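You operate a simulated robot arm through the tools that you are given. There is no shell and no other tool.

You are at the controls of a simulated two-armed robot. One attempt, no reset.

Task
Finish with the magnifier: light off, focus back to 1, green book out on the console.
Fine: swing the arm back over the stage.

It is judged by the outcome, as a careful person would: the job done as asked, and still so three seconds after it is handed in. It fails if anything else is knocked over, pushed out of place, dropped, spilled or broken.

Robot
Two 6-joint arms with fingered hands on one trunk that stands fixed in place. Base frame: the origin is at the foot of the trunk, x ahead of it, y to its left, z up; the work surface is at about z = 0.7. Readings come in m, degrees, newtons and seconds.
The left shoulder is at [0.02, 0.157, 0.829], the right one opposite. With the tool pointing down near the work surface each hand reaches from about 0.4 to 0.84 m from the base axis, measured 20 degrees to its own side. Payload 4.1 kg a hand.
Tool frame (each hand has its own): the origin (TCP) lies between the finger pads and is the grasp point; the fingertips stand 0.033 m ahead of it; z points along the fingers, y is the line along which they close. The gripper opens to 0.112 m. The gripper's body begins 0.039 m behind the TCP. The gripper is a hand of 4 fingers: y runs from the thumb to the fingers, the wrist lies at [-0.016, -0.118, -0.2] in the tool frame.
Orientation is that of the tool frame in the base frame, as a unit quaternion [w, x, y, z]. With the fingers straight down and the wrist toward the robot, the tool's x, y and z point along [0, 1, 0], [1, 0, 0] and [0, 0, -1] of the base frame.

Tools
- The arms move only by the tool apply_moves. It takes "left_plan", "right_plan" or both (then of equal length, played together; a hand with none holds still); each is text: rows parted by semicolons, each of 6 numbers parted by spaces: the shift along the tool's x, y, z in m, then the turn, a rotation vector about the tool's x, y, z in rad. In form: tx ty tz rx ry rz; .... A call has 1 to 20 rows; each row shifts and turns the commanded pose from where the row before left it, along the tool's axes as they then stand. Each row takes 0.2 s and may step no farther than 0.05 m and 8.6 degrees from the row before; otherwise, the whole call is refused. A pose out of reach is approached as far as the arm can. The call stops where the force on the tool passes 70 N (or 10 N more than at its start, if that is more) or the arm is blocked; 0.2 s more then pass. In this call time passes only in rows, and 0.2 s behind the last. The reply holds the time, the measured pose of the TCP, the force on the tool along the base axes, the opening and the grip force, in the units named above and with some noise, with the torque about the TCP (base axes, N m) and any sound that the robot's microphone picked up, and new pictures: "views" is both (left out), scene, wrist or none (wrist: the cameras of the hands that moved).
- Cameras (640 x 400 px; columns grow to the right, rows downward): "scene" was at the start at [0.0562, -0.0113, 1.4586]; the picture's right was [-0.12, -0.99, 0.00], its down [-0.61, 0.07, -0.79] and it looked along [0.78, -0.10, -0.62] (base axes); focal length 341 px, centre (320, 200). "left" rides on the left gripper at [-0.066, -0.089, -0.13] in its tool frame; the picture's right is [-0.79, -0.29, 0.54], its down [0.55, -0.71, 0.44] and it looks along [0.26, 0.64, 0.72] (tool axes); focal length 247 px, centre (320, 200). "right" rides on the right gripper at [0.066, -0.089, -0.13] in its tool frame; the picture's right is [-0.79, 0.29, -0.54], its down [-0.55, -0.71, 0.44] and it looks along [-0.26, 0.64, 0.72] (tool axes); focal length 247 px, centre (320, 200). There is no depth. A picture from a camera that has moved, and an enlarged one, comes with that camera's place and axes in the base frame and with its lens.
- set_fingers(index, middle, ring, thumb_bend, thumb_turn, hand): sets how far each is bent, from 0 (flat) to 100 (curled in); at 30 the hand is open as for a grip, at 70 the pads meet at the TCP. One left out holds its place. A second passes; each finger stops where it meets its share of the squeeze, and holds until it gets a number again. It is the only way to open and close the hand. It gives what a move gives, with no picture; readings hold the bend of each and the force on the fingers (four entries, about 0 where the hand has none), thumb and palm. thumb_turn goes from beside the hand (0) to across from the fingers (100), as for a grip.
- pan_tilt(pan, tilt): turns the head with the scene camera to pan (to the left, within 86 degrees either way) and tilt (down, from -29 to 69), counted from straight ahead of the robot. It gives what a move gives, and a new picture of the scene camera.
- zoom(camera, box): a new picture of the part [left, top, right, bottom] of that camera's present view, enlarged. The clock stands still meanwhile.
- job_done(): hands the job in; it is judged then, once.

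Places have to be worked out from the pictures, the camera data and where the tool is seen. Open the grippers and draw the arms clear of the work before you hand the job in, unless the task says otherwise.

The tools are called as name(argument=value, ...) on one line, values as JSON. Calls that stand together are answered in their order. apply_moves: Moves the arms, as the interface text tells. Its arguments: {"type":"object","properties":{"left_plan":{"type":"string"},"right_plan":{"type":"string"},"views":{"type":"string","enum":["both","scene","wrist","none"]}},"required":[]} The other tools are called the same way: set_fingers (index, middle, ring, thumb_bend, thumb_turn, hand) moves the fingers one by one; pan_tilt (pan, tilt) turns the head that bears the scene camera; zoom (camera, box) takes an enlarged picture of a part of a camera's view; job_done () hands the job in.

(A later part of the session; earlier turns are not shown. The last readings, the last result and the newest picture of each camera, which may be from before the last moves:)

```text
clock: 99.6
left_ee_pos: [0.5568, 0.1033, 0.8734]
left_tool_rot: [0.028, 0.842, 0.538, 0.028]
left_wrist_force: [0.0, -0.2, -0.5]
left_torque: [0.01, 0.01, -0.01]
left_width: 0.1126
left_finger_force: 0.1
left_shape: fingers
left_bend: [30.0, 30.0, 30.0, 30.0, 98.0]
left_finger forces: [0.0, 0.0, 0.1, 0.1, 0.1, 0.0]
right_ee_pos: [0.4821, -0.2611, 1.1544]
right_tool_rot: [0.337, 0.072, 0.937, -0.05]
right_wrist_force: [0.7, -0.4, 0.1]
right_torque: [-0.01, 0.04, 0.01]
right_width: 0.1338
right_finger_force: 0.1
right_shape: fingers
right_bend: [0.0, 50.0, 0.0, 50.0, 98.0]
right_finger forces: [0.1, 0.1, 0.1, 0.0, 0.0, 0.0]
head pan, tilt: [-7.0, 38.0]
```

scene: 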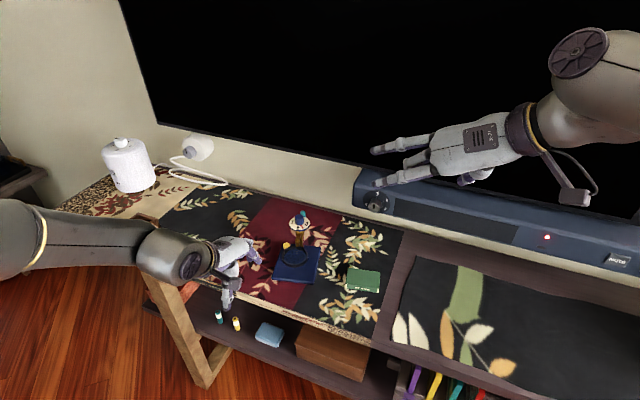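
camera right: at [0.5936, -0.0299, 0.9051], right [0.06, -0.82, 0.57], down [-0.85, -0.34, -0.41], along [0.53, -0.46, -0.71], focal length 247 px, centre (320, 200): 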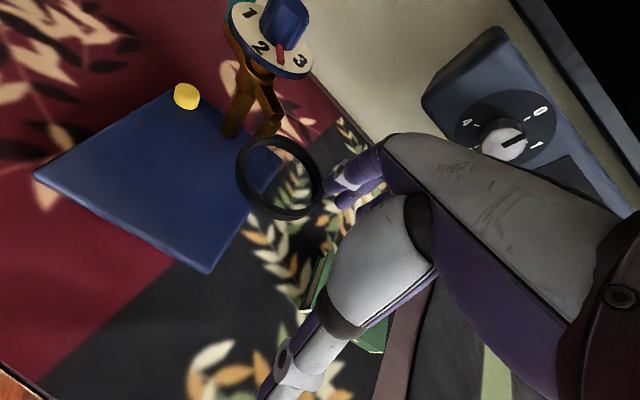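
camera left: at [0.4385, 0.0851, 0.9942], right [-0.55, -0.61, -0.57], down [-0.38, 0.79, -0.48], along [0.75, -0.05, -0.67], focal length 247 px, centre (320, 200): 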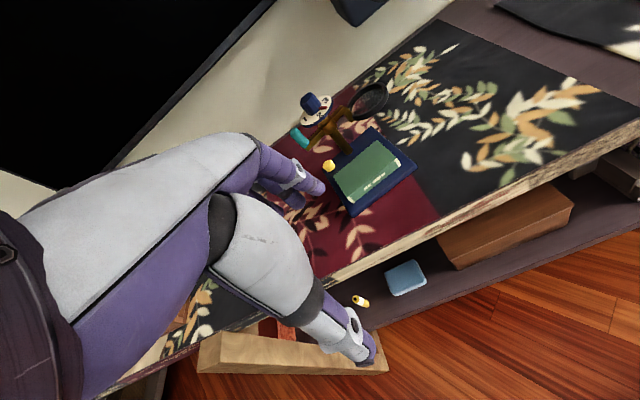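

The orientation matches the earlier successful approach. I'll move to a standoff in front of the knob.

apply_moves(right_plan="0.0012 0.0285 0.0294 0 0 0;0.0012 0.0285 0.0294 0 0 0;0.0012 0.0285 0.0294 0 0 0;0.0012 0.0285 0.0294 0 0 0;0.0012 0.0285 0.0294 0 0 0;0.0012 0.0285 0.0294 0 0 0;0.0012 0.0285 0.0294 0 0 0;0.0012 0.0285 0.0294 0 0 0;0.0012 0.0285 0.0294 0 0 0;0.0012 0.0285 0.0294 0 0 0", views="wrist")

zoom(camera="left", box=[240, 20, 480, 220])

zoom(camera="right", box=[160, 160, 360, 340])

```text
clock: 101.8
left_ee_pos: [0.5557, 0.1031, 0.8735]
left_tool_rot: [0.029, 0.842, 0.538, 0.028]
left_wrist_force: [0.0, -0.3, -0.1]
left_torque: [-0.05, 0.02, -0.01]
left_width: 0.1125
left_finger_force: 0.0
left_shape: fingers
left_bend: [30.0, 30.0, 30.0, 30.0, 98.0]
left_finger forces: [0.1, 0.0, 0.1, 0.0, 0.0, 0.0]
right_ee_pos: [0.7022, -0.0215, 0.9093]
right_tool_rot: [0.335, 0.072, 0.938, -0.049]
right_wrist_force: [0.0, -1.0, -0.4]
right_torque: [0.01, -0.01, 0.03]
right_width: 0.1341
right_finger_force: 0.0
right_shape: fingers
right_bend: [0.0, 50.0, 0.0, 50.0, 98.0]
right_finger forces: [0.1, 0.1, 0.0, 0.1, 0.0, 0.1]
head pan, tilt: [-7.0, 38.0]
camera right: at [0.556, -0.0843, 0.97], right [0.32, 0.28, 0.91], down [0.57, -0.82, 0.05], along [0.75, 0.51, -0.42], focal length 247 px, centre (320, 200)
```

right: 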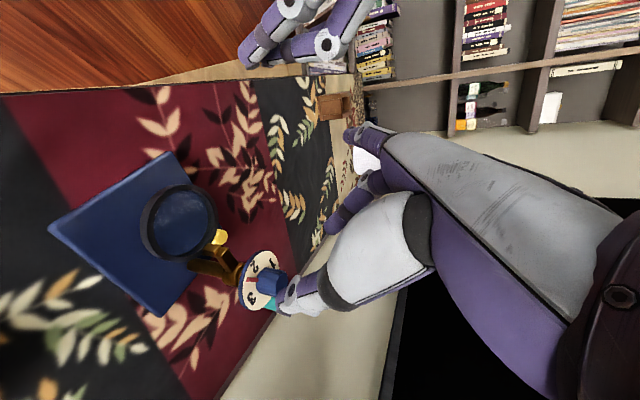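

```text
2.00 times, centred on (360, 120) of left
camera zoom: at [0.4384, 0.0848, 0.9943], right [-0.55, -0.61, -0.57], down [-0.38, 0.79, -0.48], along [0.75, -0.05, -0.67], focal length 494 px, centre (240, 360)
```

zoom: 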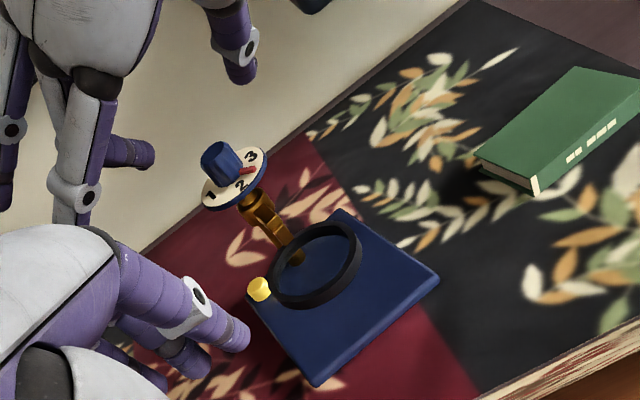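

```text
2.22 times, centred on (260, 250) of right
camera zoom: at [0.556, -0.0843, 0.97], right [0.32, 0.28, 0.91], down [0.57, -0.82, 0.05], along [0.75, 0.51, -0.42], focal length 549 px, centre (453, 89)
```

zoom: 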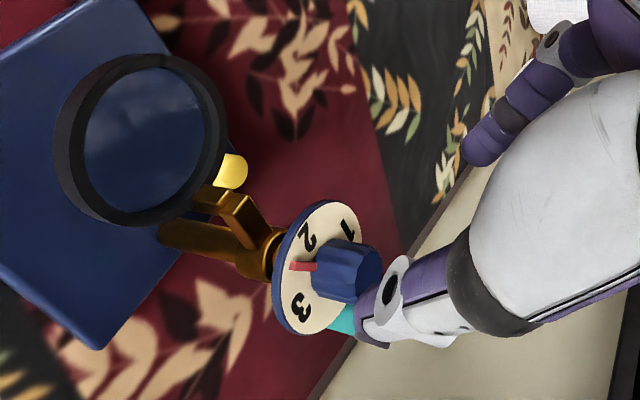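

The knob is well in view. I'll advance most of the way along the approach axis with a small lateral correction, then compare with the earlier grip view.

apply_moves(right_plan="-0.0015 -0.0015 0.02 0 0 0;-0.0015 -0.0015 0.02 0 0 0;-0.001 -0.001 0.02 0 0 0", views="none")

zoom(camera="right", box=[200, 180, 360, 340])

zoom(camera="left", box=[260, 20, 420, 160])

zoom(camera="scene", box=[250, 170, 350, 270])

```text
clock: 102.6
left_ee_pos: [0.5568, 0.1029, 0.8743]
left_tool_rot: [0.027, 0.841, 0.539, 0.027]
left_wrist_force: [0.5, -0.4, 0.7]
left_torque: [-0.02, -0.05, 0.0]
left_width: 0.1124
left_finger_force: 0.1
left_shape: fingers
left_bend: [30.0, 30.0, 30.0, 30.0, 98.0]
left_finger forces: [0.1, 0.1, 0.0, 0.0, 0.0, 0.0]
right_ee_pos: [0.7421, -0.0345, 0.8652]
right_tool_rot: [0.336, 0.072, 0.938, -0.049]
right_wrist_force: [-0.7, 0.3, 0.2]
right_torque: [0.01, 0.0, -0.03]
right_width: 0.1337
right_finger_force: 0.1
right_shape: fingers
right_bend: [0.0, 50.0, 0.0, 50.0, 98.0]
right_finger forces: [0.1, 0.0, 0.1, 0.0, 0.1, 0.0]
head pan, tilt: [-7.0, 38.0]
```

```text
2.50 times, centred on (280, 260) of right
camera zoom: at [0.5956, -0.0959, 0.927], right [0.32, 0.28, 0.91], down [0.58, -0.82, 0.05], along [0.75, 0.51, -0.42], focal length 617 px, centre (420, 50)
```

zoom: 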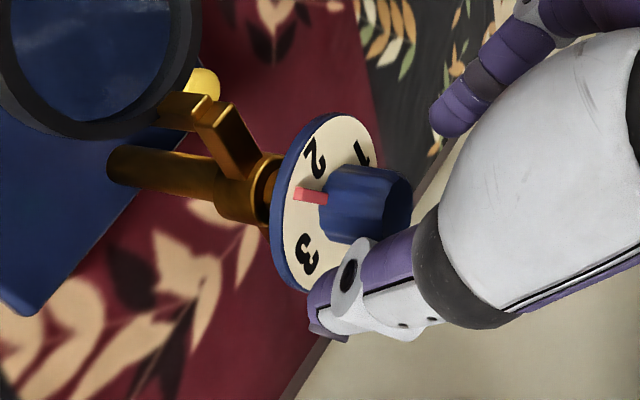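

```text
2.86 times, centred on (340, 90) of left
camera zoom: at [0.4385, 0.0851, 0.9942], right [-0.55, -0.61, -0.57], down [-0.38, 0.79, -0.48], along [0.75, -0.05, -0.67], focal length 706 px, centre (263, 514)
```

zoom: 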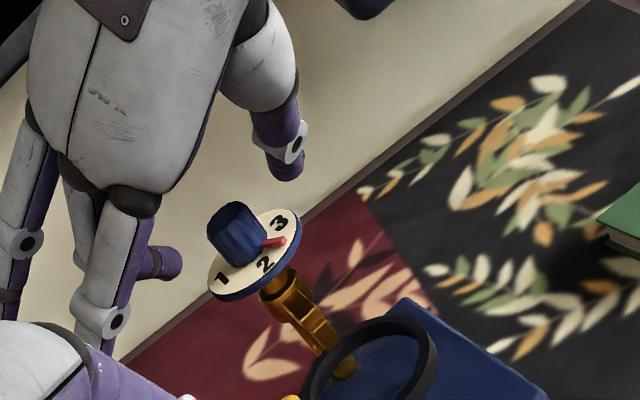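

```text
4.00 times, centred on (300, 220) of scene
camera zoom: at [0.056, -0.0113, 1.4586], right [-0.12, -0.99, 0.0], down [-0.61, 0.07, -0.79], along [0.78, -0.1, -0.62], focal length 1365 px, centre (400, 120)
```

zoom: 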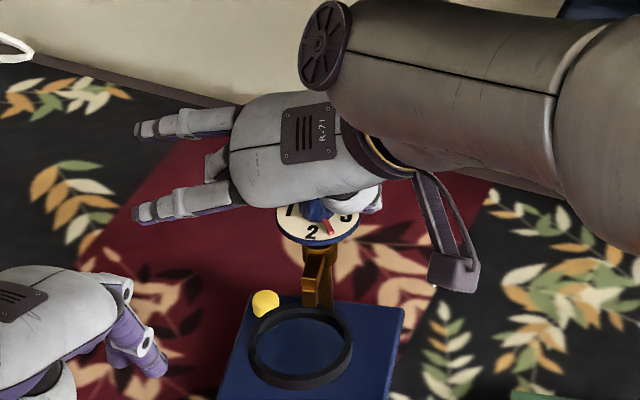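

The relative view closely matches the earlier one, with about 29 mm left. I'll advance 20 mm, apply the levelling roll, and check before the final approach.

apply_moves(right_plan="-0.0016 0.0005 0.01 0 0 0;-0.0016 0.0005 0.01 0 0 0;0 0.002 0 0.0775 0 0;0 0.002 0 0.0775 0 0", views="none")

zoom(camera="right", box=[200, 180, 360, 340])

zoom(camera="left", box=[260, 20, 420, 160])

```text
clock: 103.6
left_ee_pos: [0.5561, 0.1031, 0.8731]
left_tool_rot: [0.028, 0.842, 0.538, 0.028]
left_wrist_force: [0.1, 0.8, 0.6]
left_torque: [0.0, 0.02, 0.0]
left_width: 0.1124
left_finger_force: 0.1
left_shape: fingers
left_bend: [30.0, 30.0, 30.0, 30.0, 98.0]
left_finger forces: [0.0, 0.1, 0.1, 0.0, 0.1, 0.1]
right_ee_pos: [0.7578, -0.0319, 0.8522]
right_tool_rot: [0.328, 0.098, 0.932, -0.122]
right_wrist_force: [0.4, -1.0, -0.4]
right_torque: [-0.01, 0.0, -0.02]
right_width: 0.1341
right_finger_force: 0.1
right_shape: fingers
right_bend: [0.0, 50.0, 0.0, 50.0, 98.0]
right_finger forces: [0.0, 0.0, 0.1, 0.1, 0.1, 0.0]
head pan, tilt: [-7.0, 38.0]
```

```text
2.50 times, centred on (280, 260) of right
camera zoom: at [0.6083, -0.0721, 0.9215], right [0.36, 0.35, 0.86], down [0.49, -0.86, 0.14], along [0.79, 0.38, -0.48], focal length 617 px, centre (420, 50)
```

zoom: 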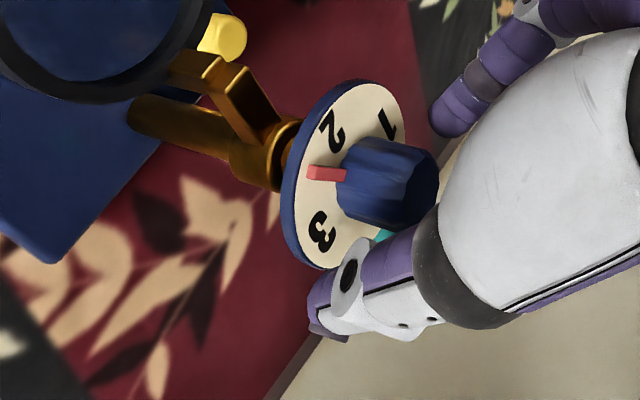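

```text
2.86 times, centred on (340, 90) of left
camera zoom: at [0.4386, 0.085, 0.9942], right [-0.55, -0.61, -0.57], down [-0.38, 0.79, -0.48], along [0.75, -0.05, -0.67], focal length 706 px, centre (263, 514)
```

zoom: 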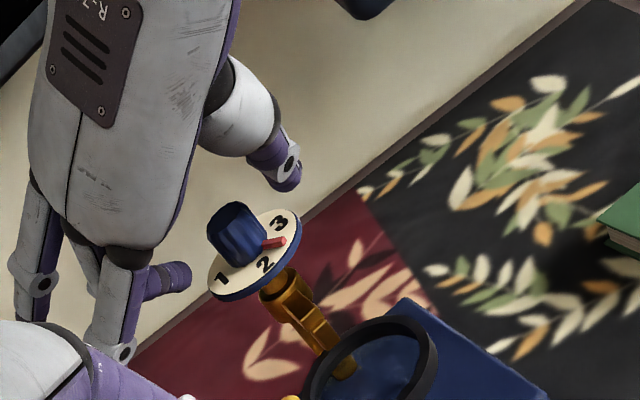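

The view is now nearly identical to the earlier good grip position. I'll move in the last 6 mm and close gently.

apply_moves(right_plan="-0.001 0 0.006 0 0 0", views="none")

set_fingers(hand="right", middle=62, thumb_bend=62)

zoom(camera="right", box=[200, 180, 360, 340])

zoom(camera="left", box=[260, 20, 420, 160])

```text
clock: 104.0
left_ee_pos: [0.556, 0.1035, 0.8731]
left_tool_rot: [0.029, 0.842, 0.538, 0.028]
left_wrist_force: [0.4, 0.9, -0.3]
left_torque: [-0.02, -0.02, 0.03]
left_width: 0.1127
left_finger_force: 0.0
left_shape: fingers
left_bend: [30.0, 30.0, 30.0, 30.0, 98.0]
left_finger forces: [0.0, 0.0, 0.0, 0.0, 0.1, 0.1]
right_ee_pos: [0.7602, -0.0344, 0.8483]
right_tool_rot: [0.329, 0.099, 0.931, -0.122]
right_wrist_force: [-0.4, -0.1, -0.2]
right_torque: [0.0, -0.01, -0.01]
right_width: 0.134
right_finger_force: 0.0
right_shape: fingers
right_bend: [0.0, 50.0, 0.0, 50.0, 98.0]
right_finger forces: [0.0, 0.0, 0.1, 0.1, 0.1, 0.0]
head pan, tilt: [-7.0, 38.0]
```

```text
clock: 105.0
left_ee_pos: [0.5569, 0.1038, 0.8729]
left_tool_rot: [0.028, 0.842, 0.538, 0.028]
left_wrist_force: [0.2, -0.6, -0.5]
left_torque: [-0.03, -0.01, -0.02]
left_width: 0.1125
left_finger_force: 0.1
left_shape: fingers
left_bend: [30.0, 30.0, 30.0, 30.0, 98.0]
left_finger forces: [0.1, 0.1, 0.0, 0.0, 0.1, 0.0]
right_ee_pos: [0.7626, -0.0347, 0.8488]
right_tool_rot: [0.328, 0.097, 0.932, -0.121]
right_wrist_force: [-1.6, 0.7, 0.1]
right_torque: [0.03, -0.03, 0.02]
right_width: 0.1174
right_finger_force: 0.1
right_shape: fingers
right_bend: [0.0, 62.0, 0.0, 62.0, 98.0]
right_finger forces: [0.0, 0.0, 0.0, 0.0, 0.1, 0.1]
head pan, tilt: [-7.0, 38.0]
```

```text
2.50 times, centred on (280, 260) of right
camera zoom: at [0.6112, -0.0737, 0.9181], right [0.36, 0.35, 0.86], down [0.49, -0.86, 0.14], along [0.79, 0.38, -0.48], focal length 617 px, centre (420, 50)
```

zoom: 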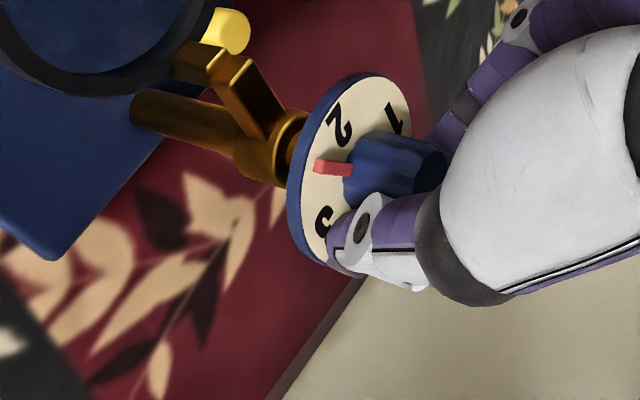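

```text
2.86 times, centred on (340, 90) of left
camera zoom: at [0.4386, 0.0851, 0.9942], right [-0.55, -0.61, -0.57], down [-0.38, 0.79, -0.48], along [0.75, -0.05, -0.67], focal length 706 px, centre (263, 514)
```

zoom: 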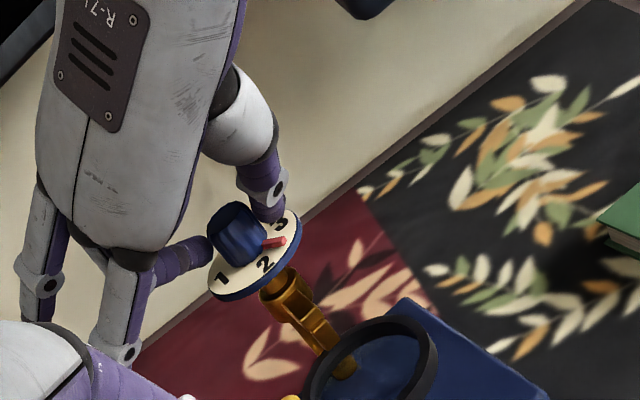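

The pinch straddles the knob nicely. I'll close it.

set_fingers(hand="right", middle=72, thumb_bend=70)

zoom(camera="right", box=[200, 180, 360, 340])

zoom(camera="left", box=[260, 20, 420, 160])

```text
clock: 106.0
left_ee_pos: [0.5566, 0.1024, 0.8717]
left_tool_rot: [0.028, 0.842, 0.538, 0.028]
left_wrist_force: [0.9, 0.0, -0.4]
left_torque: [-0.01, 0.01, -0.01]
left_width: 0.1124
left_finger_force: 0.1
left_shape: fingers
left_bend: [30.0, 30.0, 30.0, 30.0, 98.0]
left_finger forces: [0.1, 0.0, 0.0, 0.0, 0.0, 0.0]
right_ee_pos: [0.7613, -0.0358, 0.847]
right_tool_rot: [0.328, 0.099, 0.932, -0.121]
right_wrist_force: [3.0, -1.9, -0.4]
right_torque: [-0.08, -0.01, 0.01]
right_width: 0.1151
right_finger_force: 5.2
right_shape: fingers
right_bend: [0.0, 67.0, 0.0, 65.0, 97.0]
right_finger forces: [0.1, 5.6, 0.0, 0.0, 5.9, 0.0]
head pan, tilt: [-7.0, 38.0]
```

```text
2.50 times, centred on (280, 260) of right
camera zoom: at [0.6113, -0.0739, 0.9181], right [0.36, 0.35, 0.86], down [0.49, -0.86, 0.14], along [0.79, 0.38, -0.48], focal length 617 px, centre (420, 50)
```

zoom: 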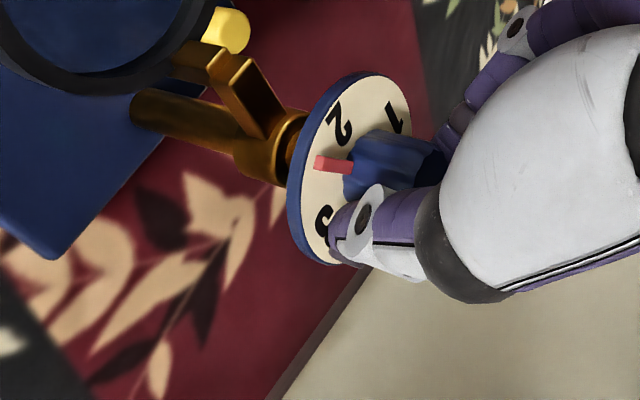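

```text
2.86 times, centred on (340, 90) of left
camera zoom: at [0.4387, 0.085, 0.9941], right [-0.55, -0.61, -0.57], down [-0.38, 0.79, -0.48], along [0.75, -0.05, -0.67], focal length 706 px, centre (263, 514)
```

zoom: 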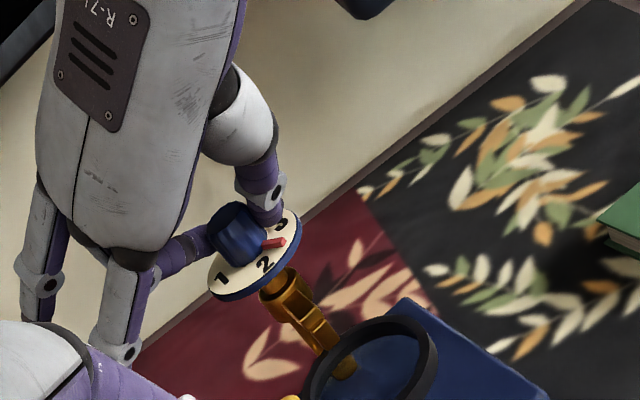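

The grip is balanced (5.6 and 5.9 N) with little side load. I'll turn clockwise about 22° and check.

apply_moves(right_plan="-0.0005 0.0021 0 0.0826 0.0209 0.0984;-0.0005 0.0021 0 0.0826 0.0209 0.0984;-0.0005 0.0021 0 0.0826 0.0209 0.0984", views="none")

zoom(camera="right", box=[180, 160, 360, 340])

zoom(camera="left", box=[260, 20, 420, 200])

```text
clock: 106.8
left_ee_pos: [0.5555, 0.1021, 0.8733]
left_tool_rot: [0.027, 0.842, 0.538, 0.027]
left_wrist_force: [0.3, 0.1, -0.7]
left_torque: [0.01, 0.03, 0.01]
left_width: 0.1124
left_finger_force: 0.0
left_shape: fingers
left_bend: [30.0, 30.0, 30.0, 30.0, 98.0]
left_finger forces: [0.0, 0.0, 0.0, 0.0, 0.0, 0.0]
right_ee_pos: [0.7656, -0.0279, 0.8473]
right_tool_rot: [0.3, 0.277, 0.895, -0.183]
right_wrist_force: [-0.9, -3.3, 1.3]
right_torque: [-0.09, 0.05, 0.0]
right_width: 0.117
right_finger_force: 5.8
right_shape: fingers
right_bend: [0.0, 67.0, 0.0, 64.0, 97.0]
right_finger forces: [0.0, 4.2, 0.0, 0.0, 7.1, 0.0]
head pan, tilt: [-7.0, 38.0]
```

```text
2.22 times, centred on (270, 250) of right
camera zoom: at [0.612, -0.0079, 0.9171], right [0.47, 0.18, 0.86], down [0.13, -0.98, 0.14], along [0.87, 0.05, -0.48], focal length 549 px, centre (431, 89)
```

zoom: 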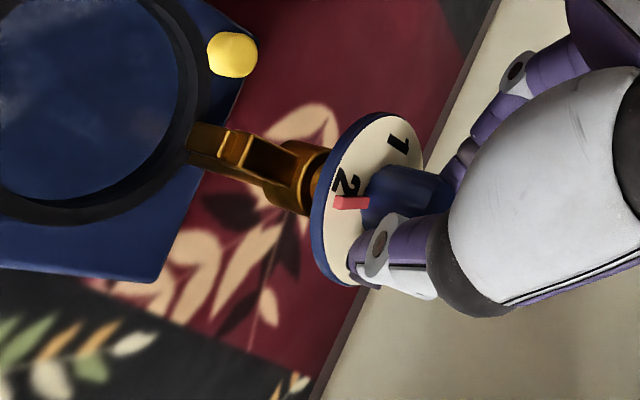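

```text
2.22 times, centred on (340, 110) of left
camera zoom: at [0.4386, 0.0848, 0.9942], right [-0.55, -0.61, -0.57], down [-0.38, 0.79, -0.48], along [0.75, -0.05, -0.67], focal length 549 px, centre (276, 400)
```

zoom: 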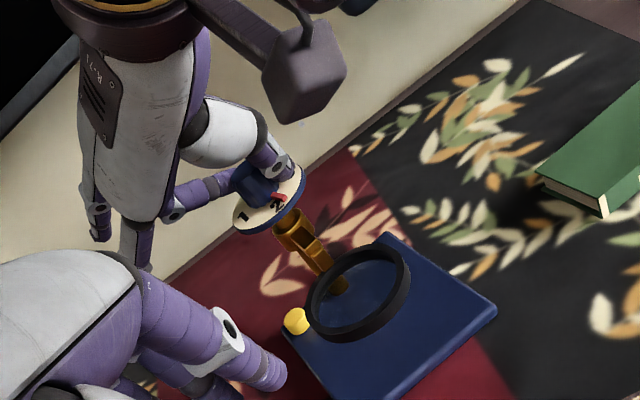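

The knob followed cleanly and is now close to 2, with little force. I'll turn another 15°.

apply_moves(right_plan="-0.0005 0.0014 0 0.0826 0.0209 0.0984;-0.0005 0.0019 0 0.0826 0.0209 0.0984", views="none")

zoom(camera="left", box=[260, 20, 420, 200])

```text
clock: 107.4
left_ee_pos: [0.5577, 0.1032, 0.8723]
left_tool_rot: [0.028, 0.842, 0.538, 0.027]
left_wrist_force: [-1.0, 0.2, -0.3]
left_torque: [0.02, 0.02, -0.01]
left_width: 0.1126
left_finger_force: 0.0
left_shape: fingers
left_bend: [30.0, 30.0, 30.0, 30.0, 98.0]
left_finger forces: [0.0, 0.0, 0.0, 0.0, 0.0, 0.1]
right_ee_pos: [0.768, -0.0256, 0.8476]
right_tool_rot: [0.273, 0.391, 0.851, -0.219]
right_wrist_force: [2.9, -4.5, -0.4]
right_torque: [-0.05, -0.02, 0.05]
right_width: 0.1167
right_finger_force: 6.1
right_shape: fingers
right_bend: [0.0, 67.0, 0.0, 64.0, 97.0]
right_finger forces: [0.0, 6.2, 0.1, 0.0, 5.5, 0.0]
head pan, tilt: [-7.0, 38.0]
```

```text
2.22 times, centred on (340, 110) of left
camera zoom: at [0.4387, 0.0848, 0.9942], right [-0.55, -0.61, -0.57], down [-0.38, 0.79, -0.48], along [0.75, -0.05, -0.67], focal length 549 px, centre (276, 400)
```

zoom: 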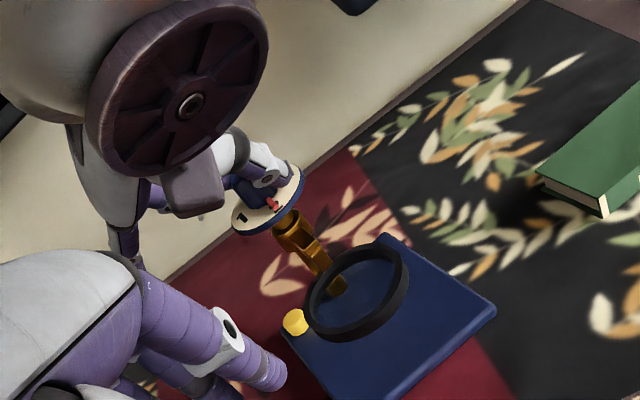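

About 37° turned and the base is stable. To stay within reach I'll release, lift 3 cm, rotate the hand back, and re-grasp.

set_fingers(hand="right", middle=53, thumb_bend=53)

apply_moves(right_plan="-0.0064 -0.0016 -0.0076 0 0 0;-0.0127 -0.0032 -0.0151 0 0 0;0.0005 -0.0021 0 -0.0826 -0.0209 -0.0984;0.0005 -0.0021 0 -0.0826 -0.0209 -0.0984;0.0005 -0.0021 0 -0.0826 -0.0209 -0.0984;0.0005 -0.0021 0 -0.0826 -0.0209 -0.0984;0.0005 -0.0021 0 -0.0826 -0.0209 -0.0984", views="none")

zoom(camera="right", box=[180, 160, 360, 340])

zoom(camera="left", box=[260, 20, 420, 200])

```text
clock: 108.4
left_ee_pos: [0.5566, 0.1036, 0.873]
left_tool_rot: [0.028, 0.842, 0.538, 0.027]
left_wrist_force: [-0.2, 0.3, -0.8]
left_torque: [-0.01, -0.02, 0.01]
left_width: 0.1128
left_finger_force: 0.0
left_shape: fingers
left_bend: [30.0, 30.0, 30.0, 30.0, 98.0]
left_finger forces: [0.0, 0.0, 0.0, 0.0, 0.1, 0.0]
right_ee_pos: [0.7687, -0.026, 0.8487]
right_tool_rot: [0.273, 0.389, 0.852, -0.219]
right_wrist_force: [0.1, 0.3, -0.1]
right_torque: [0.0, -0.01, 0.0]
right_width: 0.1294
right_finger_force: 0.0
right_shape: fingers
right_bend: [0.0, 53.0, 0.0, 53.0, 97.0]
right_finger forces: [0.0, 0.0, 0.1, 0.0, 0.0, 0.0]
head pan, tilt: [-7.0, 38.0]
```

```text
clock: 110.0
left_ee_pos: [0.556, 0.1036, 0.8739]
left_tool_rot: [0.027, 0.842, 0.538, 0.028]
left_wrist_force: [-0.1, 1.0, 0.7]
left_torque: [-0.01, 0.02, 0.02]
left_width: 0.1124
left_finger_force: 0.1
left_shape: fingers
left_bend: [30.0, 30.0, 30.0, 30.0, 98.0]
left_finger forces: [0.0, 0.1, 0.1, 0.1, 0.1, 0.0]
right_ee_pos: [0.7604, -0.0339, 0.8751]
right_tool_rot: [0.33, 0.098, 0.931, -0.12]
right_wrist_force: [-0.2, 0.6, 0.0]
right_torque: [0.0, -0.02, 0.01]
right_width: 0.1296
right_finger_force: 0.1
right_shape: fingers
right_bend: [0.0, 53.0, 0.0, 53.0, 97.0]
right_finger forces: [0.0, 0.0, 0.0, 0.0, 0.0, 0.0]
head pan, tilt: [-7.0, 38.0]
```

```text
2.22 times, centred on (270, 250) of right
camera zoom: at [0.6112, -0.0729, 0.9463], right [0.36, 0.35, 0.86], down [0.49, -0.86, 0.14], along [0.79, 0.38, -0.48], focal length 549 px, centre (431, 89)
```

zoom: 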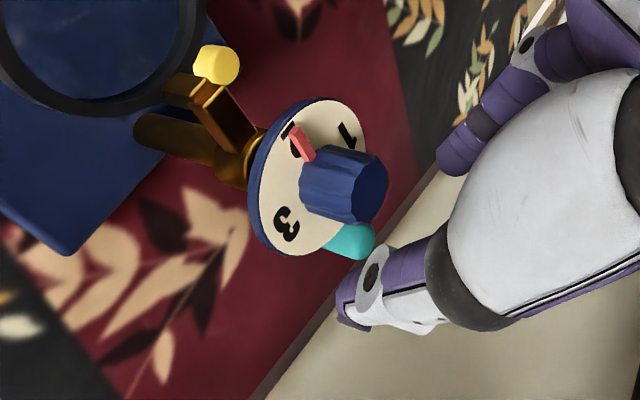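

```text
2.22 times, centred on (340, 110) of left
camera zoom: at [0.4386, 0.0852, 0.9942], right [-0.55, -0.61, -0.57], down [-0.38, 0.79, -0.48], along [0.75, -0.05, -0.67], focal length 549 px, centre (276, 400)
```

zoom: 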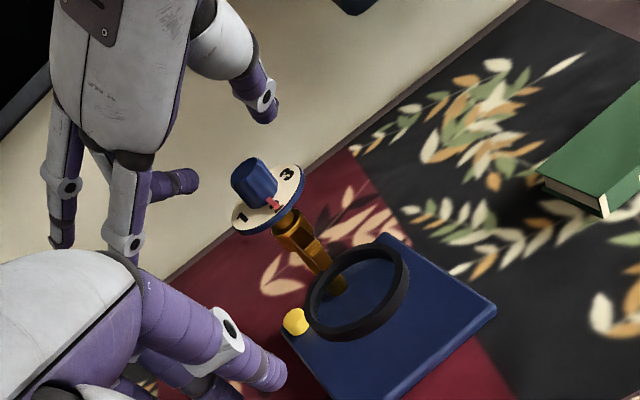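

The pointer is now at 2. I'll lower back onto the knob and re-grasp.

apply_moves(right_plan="0.0086 0.0016 0.0102 0 0 0;0.0086 0.0016 0.0102 0 0 0", views="none")

set_fingers(hand="right", middle=72, thumb_bend=70)

zoom(camera="right", box=[180, 160, 360, 340])

```text
clock: 110.6
left_ee_pos: [0.5563, 0.1033, 0.8732]
left_tool_rot: [0.028, 0.843, 0.537, 0.029]
left_wrist_force: [0.2, 0.0, -0.9]
left_torque: [0.01, 0.0, 0.02]
left_width: 0.1124
left_finger_force: 0.0
left_shape: fingers
left_bend: [30.0, 30.0, 30.0, 30.0, 98.0]
left_finger forces: [0.0, 0.0, 0.0, 0.1, 0.0, 0.1]
right_ee_pos: [0.7635, -0.0352, 0.8507]
right_tool_rot: [0.329, 0.098, 0.931, -0.121]
right_wrist_force: [0.6, -0.3, 0.4]
right_torque: [0.01, -0.05, 0.02]
right_width: 0.1296
right_finger_force: 0.1
right_shape: fingers
right_bend: [0.0, 53.0, 0.0, 53.0, 97.0]
right_finger forces: [0.0, 0.0, 0.1, 0.1, 0.1, 0.0]
head pan, tilt: [-7.0, 38.0]
```

```text
clock: 111.6
left_ee_pos: [0.557, 0.104, 0.8738]
left_tool_rot: [0.028, 0.842, 0.538, 0.029]
left_wrist_force: [0.0, -0.8, -0.2]
left_torque: [-0.02, -0.01, 0.01]
left_width: 0.1126
left_finger_force: 0.1
left_shape: fingers
left_bend: [30.0, 30.0, 30.0, 30.0, 98.0]
left_finger forces: [0.0, 0.0, 0.1, 0.0, 0.1, 0.0]
right_ee_pos: [0.7631, -0.0342, 0.8494]
right_tool_rot: [0.329, 0.098, 0.931, -0.122]
right_wrist_force: [3.0, -2.1, 0.0]
right_torque: [-0.1, -0.04, 0.03]
right_width: 0.1146
right_finger_force: 5.8
right_shape: fingers
right_bend: [0.0, 67.0, 0.0, 65.0, 97.0]
right_finger forces: [0.0, 5.3, 0.1, 0.1, 5.8, 0.0]
head pan, tilt: [-7.0, 38.0]
```

```text
2.22 times, centred on (270, 250) of right
camera zoom: at [0.6132, -0.0738, 0.9207], right [0.36, 0.35, 0.86], down [0.49, -0.86, 0.14], along [0.79, 0.38, -0.48], focal length 549 px, centre (431, 89)
```

zoom: 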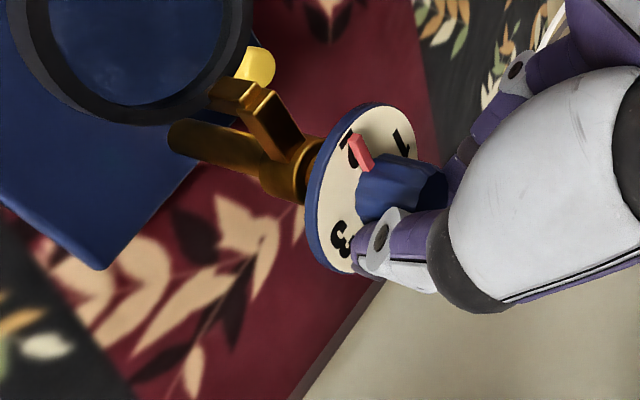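

Good grip again. I'll turn 22°, then 15°, as before.

apply_moves(right_plan="-0.0005 0.0018 0 0.0826 0.0209 0.0984;-0.0005 0.0019 0 0.0826 0.0209 0.0984;-0.0005 0.0019 0 0.0826 0.0209 0.0984", views="none")

apply_moves(right_plan="-0.0005 0.0017 0 0.0826 0.0209 0.0984;-0.0005 0.0018 0 0.0826 0.0209 0.0984", views="none")

zoom(camera="left", box=[260, 20, 420, 200])

zoom(camera="right", box=[180, 160, 360, 340])

```text
clock: 112.4
left_ee_pos: [0.5567, 0.1028, 0.8737]
left_tool_rot: [0.027, 0.842, 0.537, 0.027]
left_wrist_force: [0.6, 0.6, -0.2]
left_torque: [-0.02, 0.01, 0.02]
left_width: 0.1123
left_finger_force: 0.0
left_shape: fingers
left_bend: [30.0, 30.0, 30.0, 30.0, 98.0]
left_finger forces: [0.1, 0.0, 0.0, 0.0, 0.0, 0.0]
right_ee_pos: [0.7643, -0.0302, 0.85]
right_tool_rot: [0.3, 0.278, 0.894, -0.182]
right_wrist_force: [6.2, -3.4, 1.4]
right_torque: [-0.1, -0.07, 0.03]
right_width: 0.1139
right_finger_force: 6.4
right_shape: fingers
right_bend: [0.0, 67.0, 0.0, 66.0, 98.0]
right_finger forces: [0.0, 8.4, 0.1, 0.0, 4.8, 0.0]
head pan, tilt: [-7.0, 38.0]
```

```text
clock: 113.0
left_ee_pos: [0.5557, 0.1039, 0.8736]
left_tool_rot: [0.028, 0.842, 0.539, 0.028]
left_wrist_force: [-0.7, -0.7, 0.7]
left_torque: [-0.01, 0.02, -0.02]
left_width: 0.1127
left_finger_force: 0.1
left_shape: fingers
left_bend: [30.0, 30.0, 30.0, 30.0, 98.0]
left_finger forces: [0.0, 0.0, 0.0, 0.0, 0.0, 0.0]
right_ee_pos: [0.7665, -0.0281, 0.8503]
right_tool_rot: [0.273, 0.391, 0.851, -0.22]
right_wrist_force: [3.2, -3.3, 1.2]
right_torque: [-0.05, -0.04, 0.01]
right_width: 0.1134
right_finger_force: 5.8
right_shape: fingers
right_bend: [0.0, 67.0, 0.0, 66.0, 97.0]
right_finger forces: [0.0, 7.2, 0.1, 0.1, 4.2, 0.0]
head pan, tilt: [-7.0, 38.0]
```

```text
2.22 times, centred on (340, 110) of left
camera zoom: at [0.4387, 0.0849, 0.9942], right [-0.55, -0.61, -0.57], down [-0.38, 0.79, -0.48], along [0.75, -0.05, -0.67], focal length 549 px, centre (276, 400)
```

zoom: 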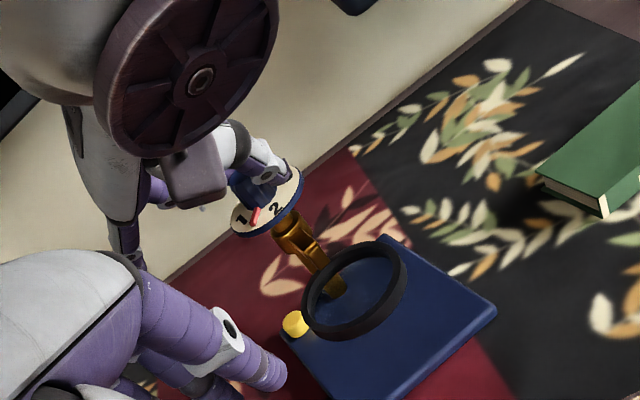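

```text
2.22 times, centred on (270, 250) of right
camera zoom: at [0.623, 0.0317, 0.9203], right [0.5, 0.05, 0.86], down [-0.13, -0.98, 0.14], along [0.86, -0.18, -0.48], focal length 549 px, centre (431, 89)
```

zoom: 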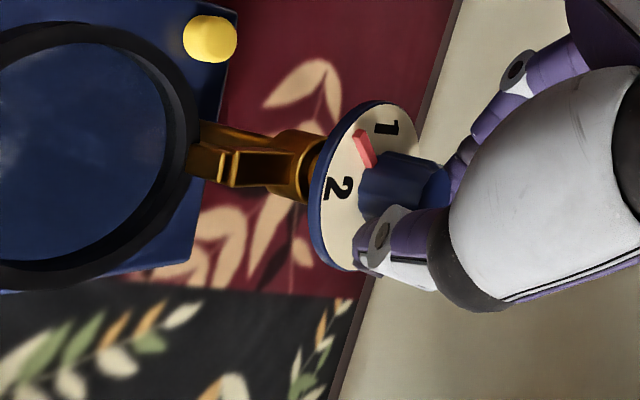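

The pointer is past halfway from 2 to 1. One more re-grasp and turn should finish it.

set_fingers(hand="right", middle=53, thumb_bend=53)

apply_moves(right_plan="-0.0064 -0.0016 -0.0076 0 0 0;-0.0127 -0.0032 -0.0151 0 0 0;0.0005 -0.0019 0 -0.0826 -0.0209 -0.0984;0.0005 -0.0019 0 -0.0826 -0.0209 -0.0984;0.0005 -0.0019 0 -0.0826 -0.0209 -0.0984;0.0005 -0.0018 0 -0.0826 -0.0209 -0.0984;0.0005 -0.0018 0 -0.0826 -0.0209 -0.0984;0.0086 0.0022 0.0102 0 0 0;0.0096 0.0022 0.0114 0 0 0", views="none")

zoom(camera="right", box=[180, 160, 360, 340])

zoom(camera="left", box=[260, 20, 420, 200])

```text
clock: 114.0
left_ee_pos: [0.556, 0.1042, 0.8726]
left_tool_rot: [0.028, 0.842, 0.538, 0.028]
left_wrist_force: [0.1, 0.1, 0.6]
left_torque: [-0.02, 0.01, -0.02]
left_width: 0.1125
left_finger_force: 0.1
left_shape: fingers
left_bend: [30.0, 30.0, 30.0, 30.0, 98.0]
left_finger forces: [0.1, 0.0, 0.0, 0.0, 0.1, 0.0]
right_ee_pos: [0.7675, -0.0274, 0.8498]
right_tool_rot: [0.273, 0.39, 0.852, -0.219]
right_wrist_force: [0.3, 0.1, 0.3]
right_torque: [-0.01, -0.01, -0.04]
right_width: 0.1296
right_finger_force: 0.0
right_shape: fingers
right_bend: [0.0, 53.0, 0.0, 53.0, 97.0]
right_finger forces: [0.1, 0.1, 0.0, 0.0, 0.1, 0.1]
head pan, tilt: [-7.0, 38.0]
```

```text
clock: 116.0
left_ee_pos: [0.5562, 0.1048, 0.8731]
left_tool_rot: [0.027, 0.842, 0.538, 0.029]
left_wrist_force: [0.2, 0.3, 0.4]
left_torque: [0.02, 0.01, -0.07]
left_width: 0.1126
left_finger_force: 0.0
left_shape: fingers
left_bend: [30.0, 30.0, 30.0, 30.0, 98.0]
left_finger forces: [0.0, 0.1, 0.0, 0.0, 0.0, 0.1]
right_ee_pos: [0.7626, -0.0343, 0.8498]
right_tool_rot: [0.329, 0.098, 0.931, -0.121]
right_wrist_force: [-0.3, 0.1, 0.1]
right_torque: [0.04, 0.01, 0.0]
right_width: 0.1295
right_finger_force: 0.1
right_shape: fingers
right_bend: [0.0, 53.0, 0.0, 53.0, 97.0]
right_finger forces: [0.0, 0.0, 0.0, 0.0, 0.0, 0.1]
head pan, tilt: [-7.0, 38.0]
```

```text
2.22 times, centred on (270, 250) of right
camera zoom: at [0.6116, -0.0737, 0.9207], right [0.36, 0.35, 0.86], down [0.49, -0.86, 0.14], along [0.79, 0.38, -0.48], focal length 549 px, centre (431, 89)
```

zoom: 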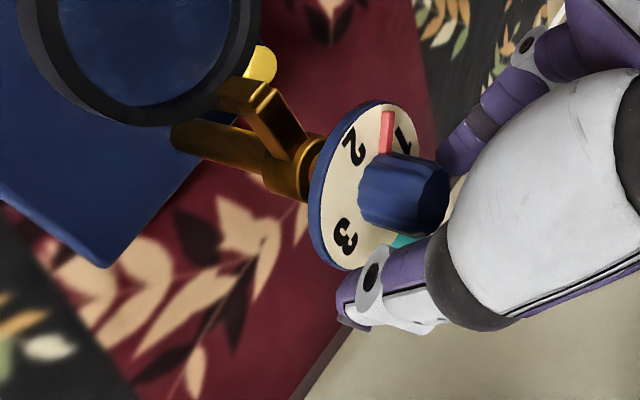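

```text
2.22 times, centred on (340, 110) of left
camera zoom: at [0.4386, 0.0851, 0.9942], right [-0.55, -0.61, -0.57], down [-0.38, 0.79, -0.48], along [0.75, -0.05, -0.67], focal length 549 px, centre (276, 400)
```

zoom: 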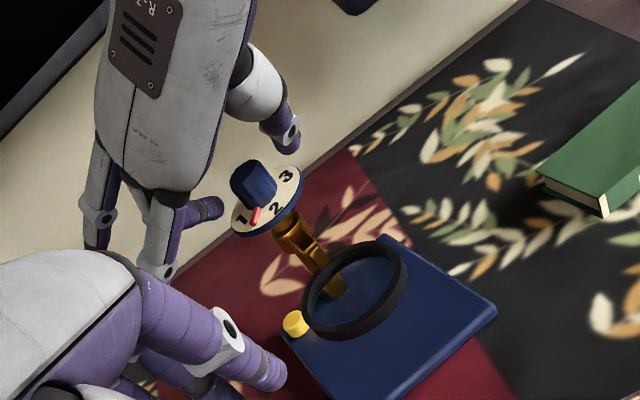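

The pointer is about 44° short of 1. I'll lift slightly, rotate back a further 11° to gain range, lower again and grasp.

apply_moves(right_plan="-0.0064 -0.0016 -0.0076 0 0 0;0.0004 -0.0015 0 -0.062 -0.0157 -0.0738;0.0004 -0.0015 0 -0.062 -0.0157 -0.0738;0.0067 0.0017 0.008 0 0 0", views="none")

set_fingers(hand="right", middle=72, thumb_bend=70)

zoom(camera="right", box=[180, 160, 360, 340])

```text
clock: 117.0
left_ee_pos: [0.5561, 0.1046, 0.8727]
left_tool_rot: [0.028, 0.842, 0.538, 0.027]
left_wrist_force: [-1.2, -1.0, -0.7]
left_torque: [-0.03, 0.02, 0.02]
left_width: 0.1126
left_finger_force: 0.0
left_shape: fingers
left_bend: [30.0, 30.0, 30.0, 30.0, 98.0]
left_finger forces: [0.1, 0.0, 0.1, 0.0, 0.0, 0.0]
right_ee_pos: [0.7572, -0.0352, 0.8494]
right_tool_rot: [0.338, 0.006, 0.937, -0.088]
right_wrist_force: [-0.4, -0.7, 0.3]
right_torque: [0.02, 0.0, -0.05]
right_width: 0.1294
right_finger_force: 0.0
right_shape: fingers
right_bend: [0.0, 53.0, 0.0, 53.0, 97.0]
right_finger forces: [0.0, 0.1, 0.0, 0.0, 0.0, 0.0]
head pan, tilt: [-7.0, 38.0]
```

```text
clock: 118.0
left_ee_pos: [0.5567, 0.1046, 0.8727]
left_tool_rot: [0.027, 0.842, 0.538, 0.027]
left_wrist_force: [-0.3, 0.2, 0.3]
left_torque: [-0.03, 0.0, -0.01]
left_width: 0.1125
left_finger_force: 0.0
left_shape: fingers
left_bend: [30.0, 30.0, 30.0, 30.0, 98.0]
left_finger forces: [0.1, 0.0, 0.1, 0.0, 0.0, 0.1]
right_ee_pos: [0.7586, -0.0346, 0.8497]
right_tool_rot: [0.339, 0.006, 0.937, -0.088]
right_wrist_force: [3.9, 1.7, 0.3]
right_torque: [-0.01, -0.04, 0.0]
right_width: 0.1138
right_finger_force: 5.9
right_shape: fingers
right_bend: [0.0, 66.0, 0.0, 66.0, 97.0]
right_finger forces: [0.0, 7.3, 0.0, 0.0, 4.6, 0.0]
head pan, tilt: [-7.0, 38.0]
```

```text
2.22 times, centred on (270, 250) of right
camera zoom: at [0.6189, -0.1031, 0.9198], right [0.29, 0.41, 0.86], down [0.65, -0.75, 0.14], along [0.7, 0.52, -0.48], focal length 549 px, centre (431, 89)
```

zoom: 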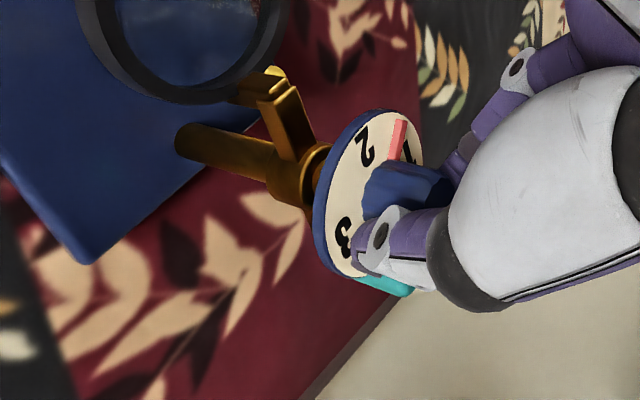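

The grip is on again and the thumb moves away from the handle as I turn. I'll turn the first 22°.

apply_moves(right_plan="-0.0015 0.0026 0.0007 0.0809 0.0204 0.0963;-0.0005 0.0019 0 0.0809 0.0204 0.0963;-0.0005 0.0019 0 0.0809 0.0204 0.0963", views="none")

zoom(camera="right", box=[180, 160, 360, 340])

zoom(camera="left", box=[260, 20, 420, 200])

```text
clock: 118.8
left_ee_pos: [0.5551, 0.1037, 0.8727]
left_tool_rot: [0.027, 0.842, 0.538, 0.028]
left_wrist_force: [0.1, 0.2, -0.2]
left_torque: [-0.01, -0.01, 0.01]
left_width: 0.1122
left_finger_force: 0.1
left_shape: fingers
left_bend: [30.0, 30.0, 30.0, 30.0, 98.0]
left_finger forces: [0.1, 0.1, 0.0, 0.0, 0.0, 0.1]
right_ee_pos: [0.7611, -0.0306, 0.8501]
right_tool_rot: [0.316, 0.185, 0.918, -0.151]
right_wrist_force: [-1.4, 0.5, 0.5]
right_torque: [-0.05, 0.1, -0.02]
right_width: 0.1133
right_finger_force: 5.4
right_shape: fingers
right_bend: [0.0, 66.0, 0.0, 66.0, 97.0]
right_finger forces: [0.0, 5.2, 0.0, 0.0, 6.1, 0.0]
head pan, tilt: [-7.0, 38.0]
```

```text
2.22 times, centred on (270, 250) of right
camera zoom: at [0.607, -0.0414, 0.9201], right [0.42, 0.27, 0.86], down [0.33, -0.94, 0.14], along [0.85, 0.22, -0.48], focal length 549 px, centre (431, 89)
```

zoom: 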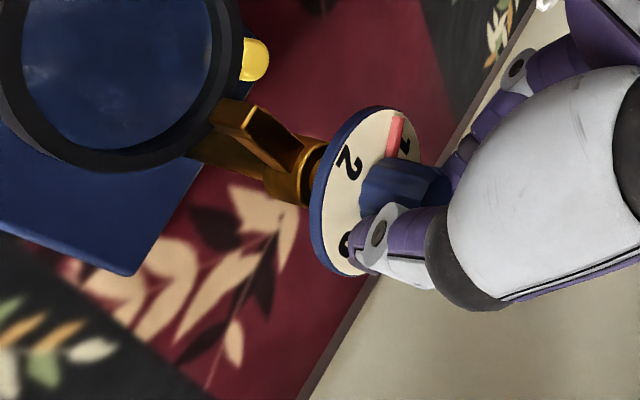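

```text
2.22 times, centred on (340, 110) of left
camera zoom: at [0.4386, 0.085, 0.9942], right [-0.55, -0.61, -0.57], down [-0.38, 0.79, -0.48], along [0.75, -0.05, -0.67], focal length 549 px, centre (276, 400)
```

zoom: 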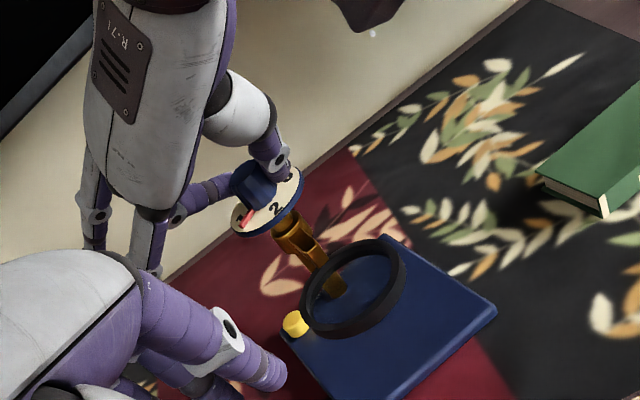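

The pointer is nearing the 1. I'll turn another 15° and check.

apply_moves(right_plan="-0.0005 0.0019 0 0.0809 0.0204 0.0963;-0.0005 0.0019 0 0.0809 0.0204 0.0963", views="none")

zoom(camera="right", box=[180, 160, 360, 340])

zoom(camera="left", box=[310, 70, 390, 130])

```text
clock: 119.4
left_ee_pos: [0.557, 0.1034, 0.8733]
left_tool_rot: [0.027, 0.842, 0.538, 0.028]
left_wrist_force: [-0.2, -0.8, -0.6]
left_torque: [0.04, -0.02, 0.02]
left_width: 0.1126
left_finger_force: 0.1
left_shape: fingers
left_bend: [30.0, 30.0, 30.0, 30.0, 98.0]
left_finger forces: [0.1, 0.1, 0.1, 0.0, 0.1, 0.0]
right_ee_pos: [0.7644, -0.0278, 0.8508]
right_tool_rot: [0.294, 0.3, 0.887, -0.19]
right_wrist_force: [0.3, 1.2, -0.7]
right_torque: [0.03, 0.07, 0.05]
right_width: 0.1135
right_finger_force: 5.7
right_shape: fingers
right_bend: [0.0, 66.0, 0.0, 66.0, 97.0]
right_finger forces: [0.0, 5.6, 0.0, 0.1, 5.0, 0.0]
head pan, tilt: [-7.0, 38.0]
```

```text
2.22 times, centred on (270, 250) of right
camera zoom: at [0.6115, 0.0011, 0.9206], right [0.48, 0.16, 0.86], down [0.08, -0.99, 0.14], along [0.88, 0.0, -0.48], focal length 549 px, centre (431, 89)
```

zoom: 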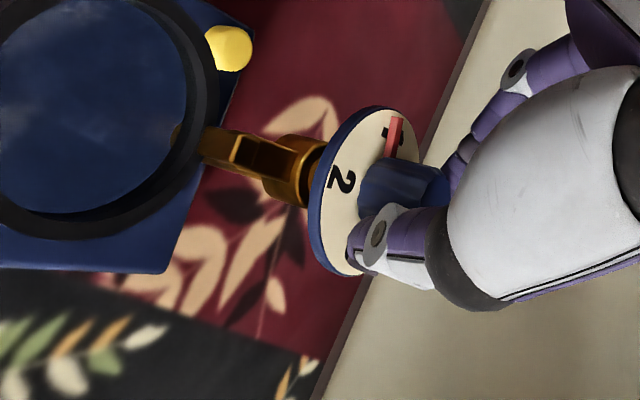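

```text
6.67 times, centred on (350, 100) of left
camera zoom: at [0.4387, 0.085, 0.9941], right [-0.55, -0.61, -0.57], down [-0.38, 0.79, -0.48], along [0.75, -0.05, -0.67], focal length 1646 px, centre (120, 867)
```

zoom: 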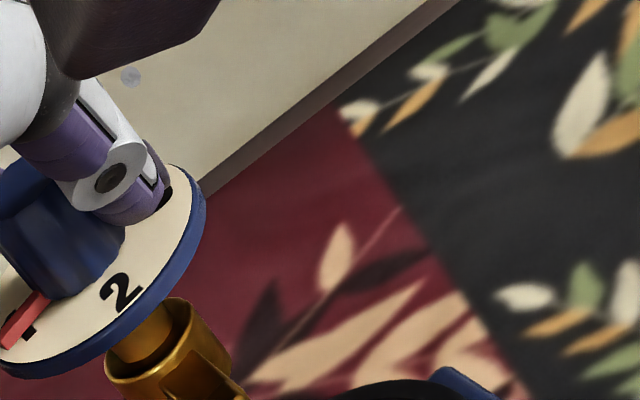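

The pointer is over the 1 but seems to be about 5° short of centred. I'll add a small final turn.

apply_moves(right_plan="-0.0004 0.0014 0 0.0604 0.0153 0.0719", views="none")

set_fingers(hand="right", middle=53, thumb_bend=53)

zoom(camera="right", box=[230, 170, 350, 290])

zoom(camera="left", box=[290, 70, 390, 140])

```text
clock: 119.8
left_ee_pos: [0.5562, 0.1037, 0.8735]
left_tool_rot: [0.027, 0.842, 0.537, 0.028]
left_wrist_force: [-0.7, -0.2, 0.1]
left_torque: [0.0, 0.0, 0.01]
left_width: 0.1126
left_finger_force: 0.1
left_shape: fingers
left_bend: [30.0, 30.0, 30.0, 30.0, 98.0]
left_finger forces: [0.0, 0.1, 0.0, 0.0, 0.0, 0.1]
right_ee_pos: [0.7659, -0.0274, 0.8499]
right_tool_rot: [0.286, 0.342, 0.872, -0.204]
right_wrist_force: [1.5, -0.7, 0.4]
right_torque: [0.01, 0.1, -0.01]
right_width: 0.1137
right_finger_force: 5.4
right_shape: fingers
right_bend: [0.0, 67.0, 0.0, 66.0, 96.0]
right_finger forces: [0.1, 5.3, 0.0, 0.0, 5.4, 0.0]
head pan, tilt: [-7.0, 38.0]
```

```text
clock: 120.8
left_ee_pos: [0.5576, 0.1041, 0.8727]
left_tool_rot: [0.028, 0.842, 0.538, 0.028]
left_wrist_force: [-0.3, -0.1, 0.7]
left_torque: [0.01, 0.0, 0.0]
left_width: 0.1125
left_finger_force: 0.2
left_shape: fingers
left_bend: [30.0, 30.0, 30.0, 30.0, 98.0]
left_finger forces: [0.0, 0.1, 0.0, 0.0, 0.0, 0.0]
right_ee_pos: [0.7655, -0.0272, 0.8513]
right_tool_rot: [0.285, 0.34, 0.873, -0.204]
right_wrist_force: [0.4, -0.7, -0.2]
right_torque: [-0.02, -0.02, -0.03]
right_width: 0.1293
right_finger_force: 0.1
right_shape: fingers
right_bend: [0.0, 53.0, 0.0, 53.0, 97.0]
right_finger forces: [0.0, 0.0, 0.1, 0.1, 0.1, 0.0]
head pan, tilt: [-7.0, 38.0]
```

```text
3.33 times, centred on (290, 230) of right
camera zoom: at [0.6161, 0.0166, 0.9211], right [0.49, 0.11, 0.86], down [-0.02, -0.99, 0.14], along [0.87, -0.08, -0.48], focal length 823 px, centre (420, 100)
```

zoom: 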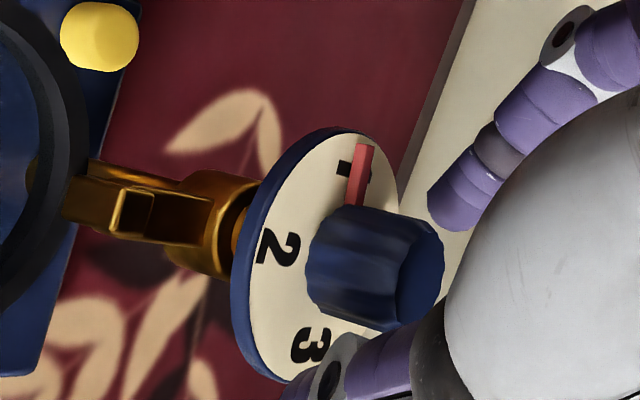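

```text
5.71 times, centred on (340, 105) of left
camera zoom: at [0.4386, 0.0851, 0.9942], right [-0.55, -0.61, -0.57], down [-0.38, 0.79, -0.48], along [0.75, -0.05, -0.67], focal length 1411 px, centre (206, 743)
```

zoom: 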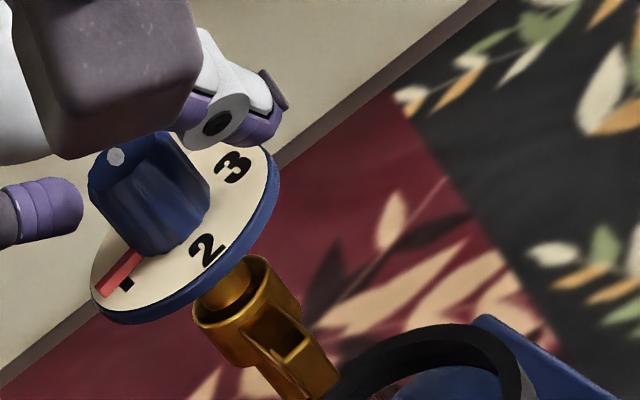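

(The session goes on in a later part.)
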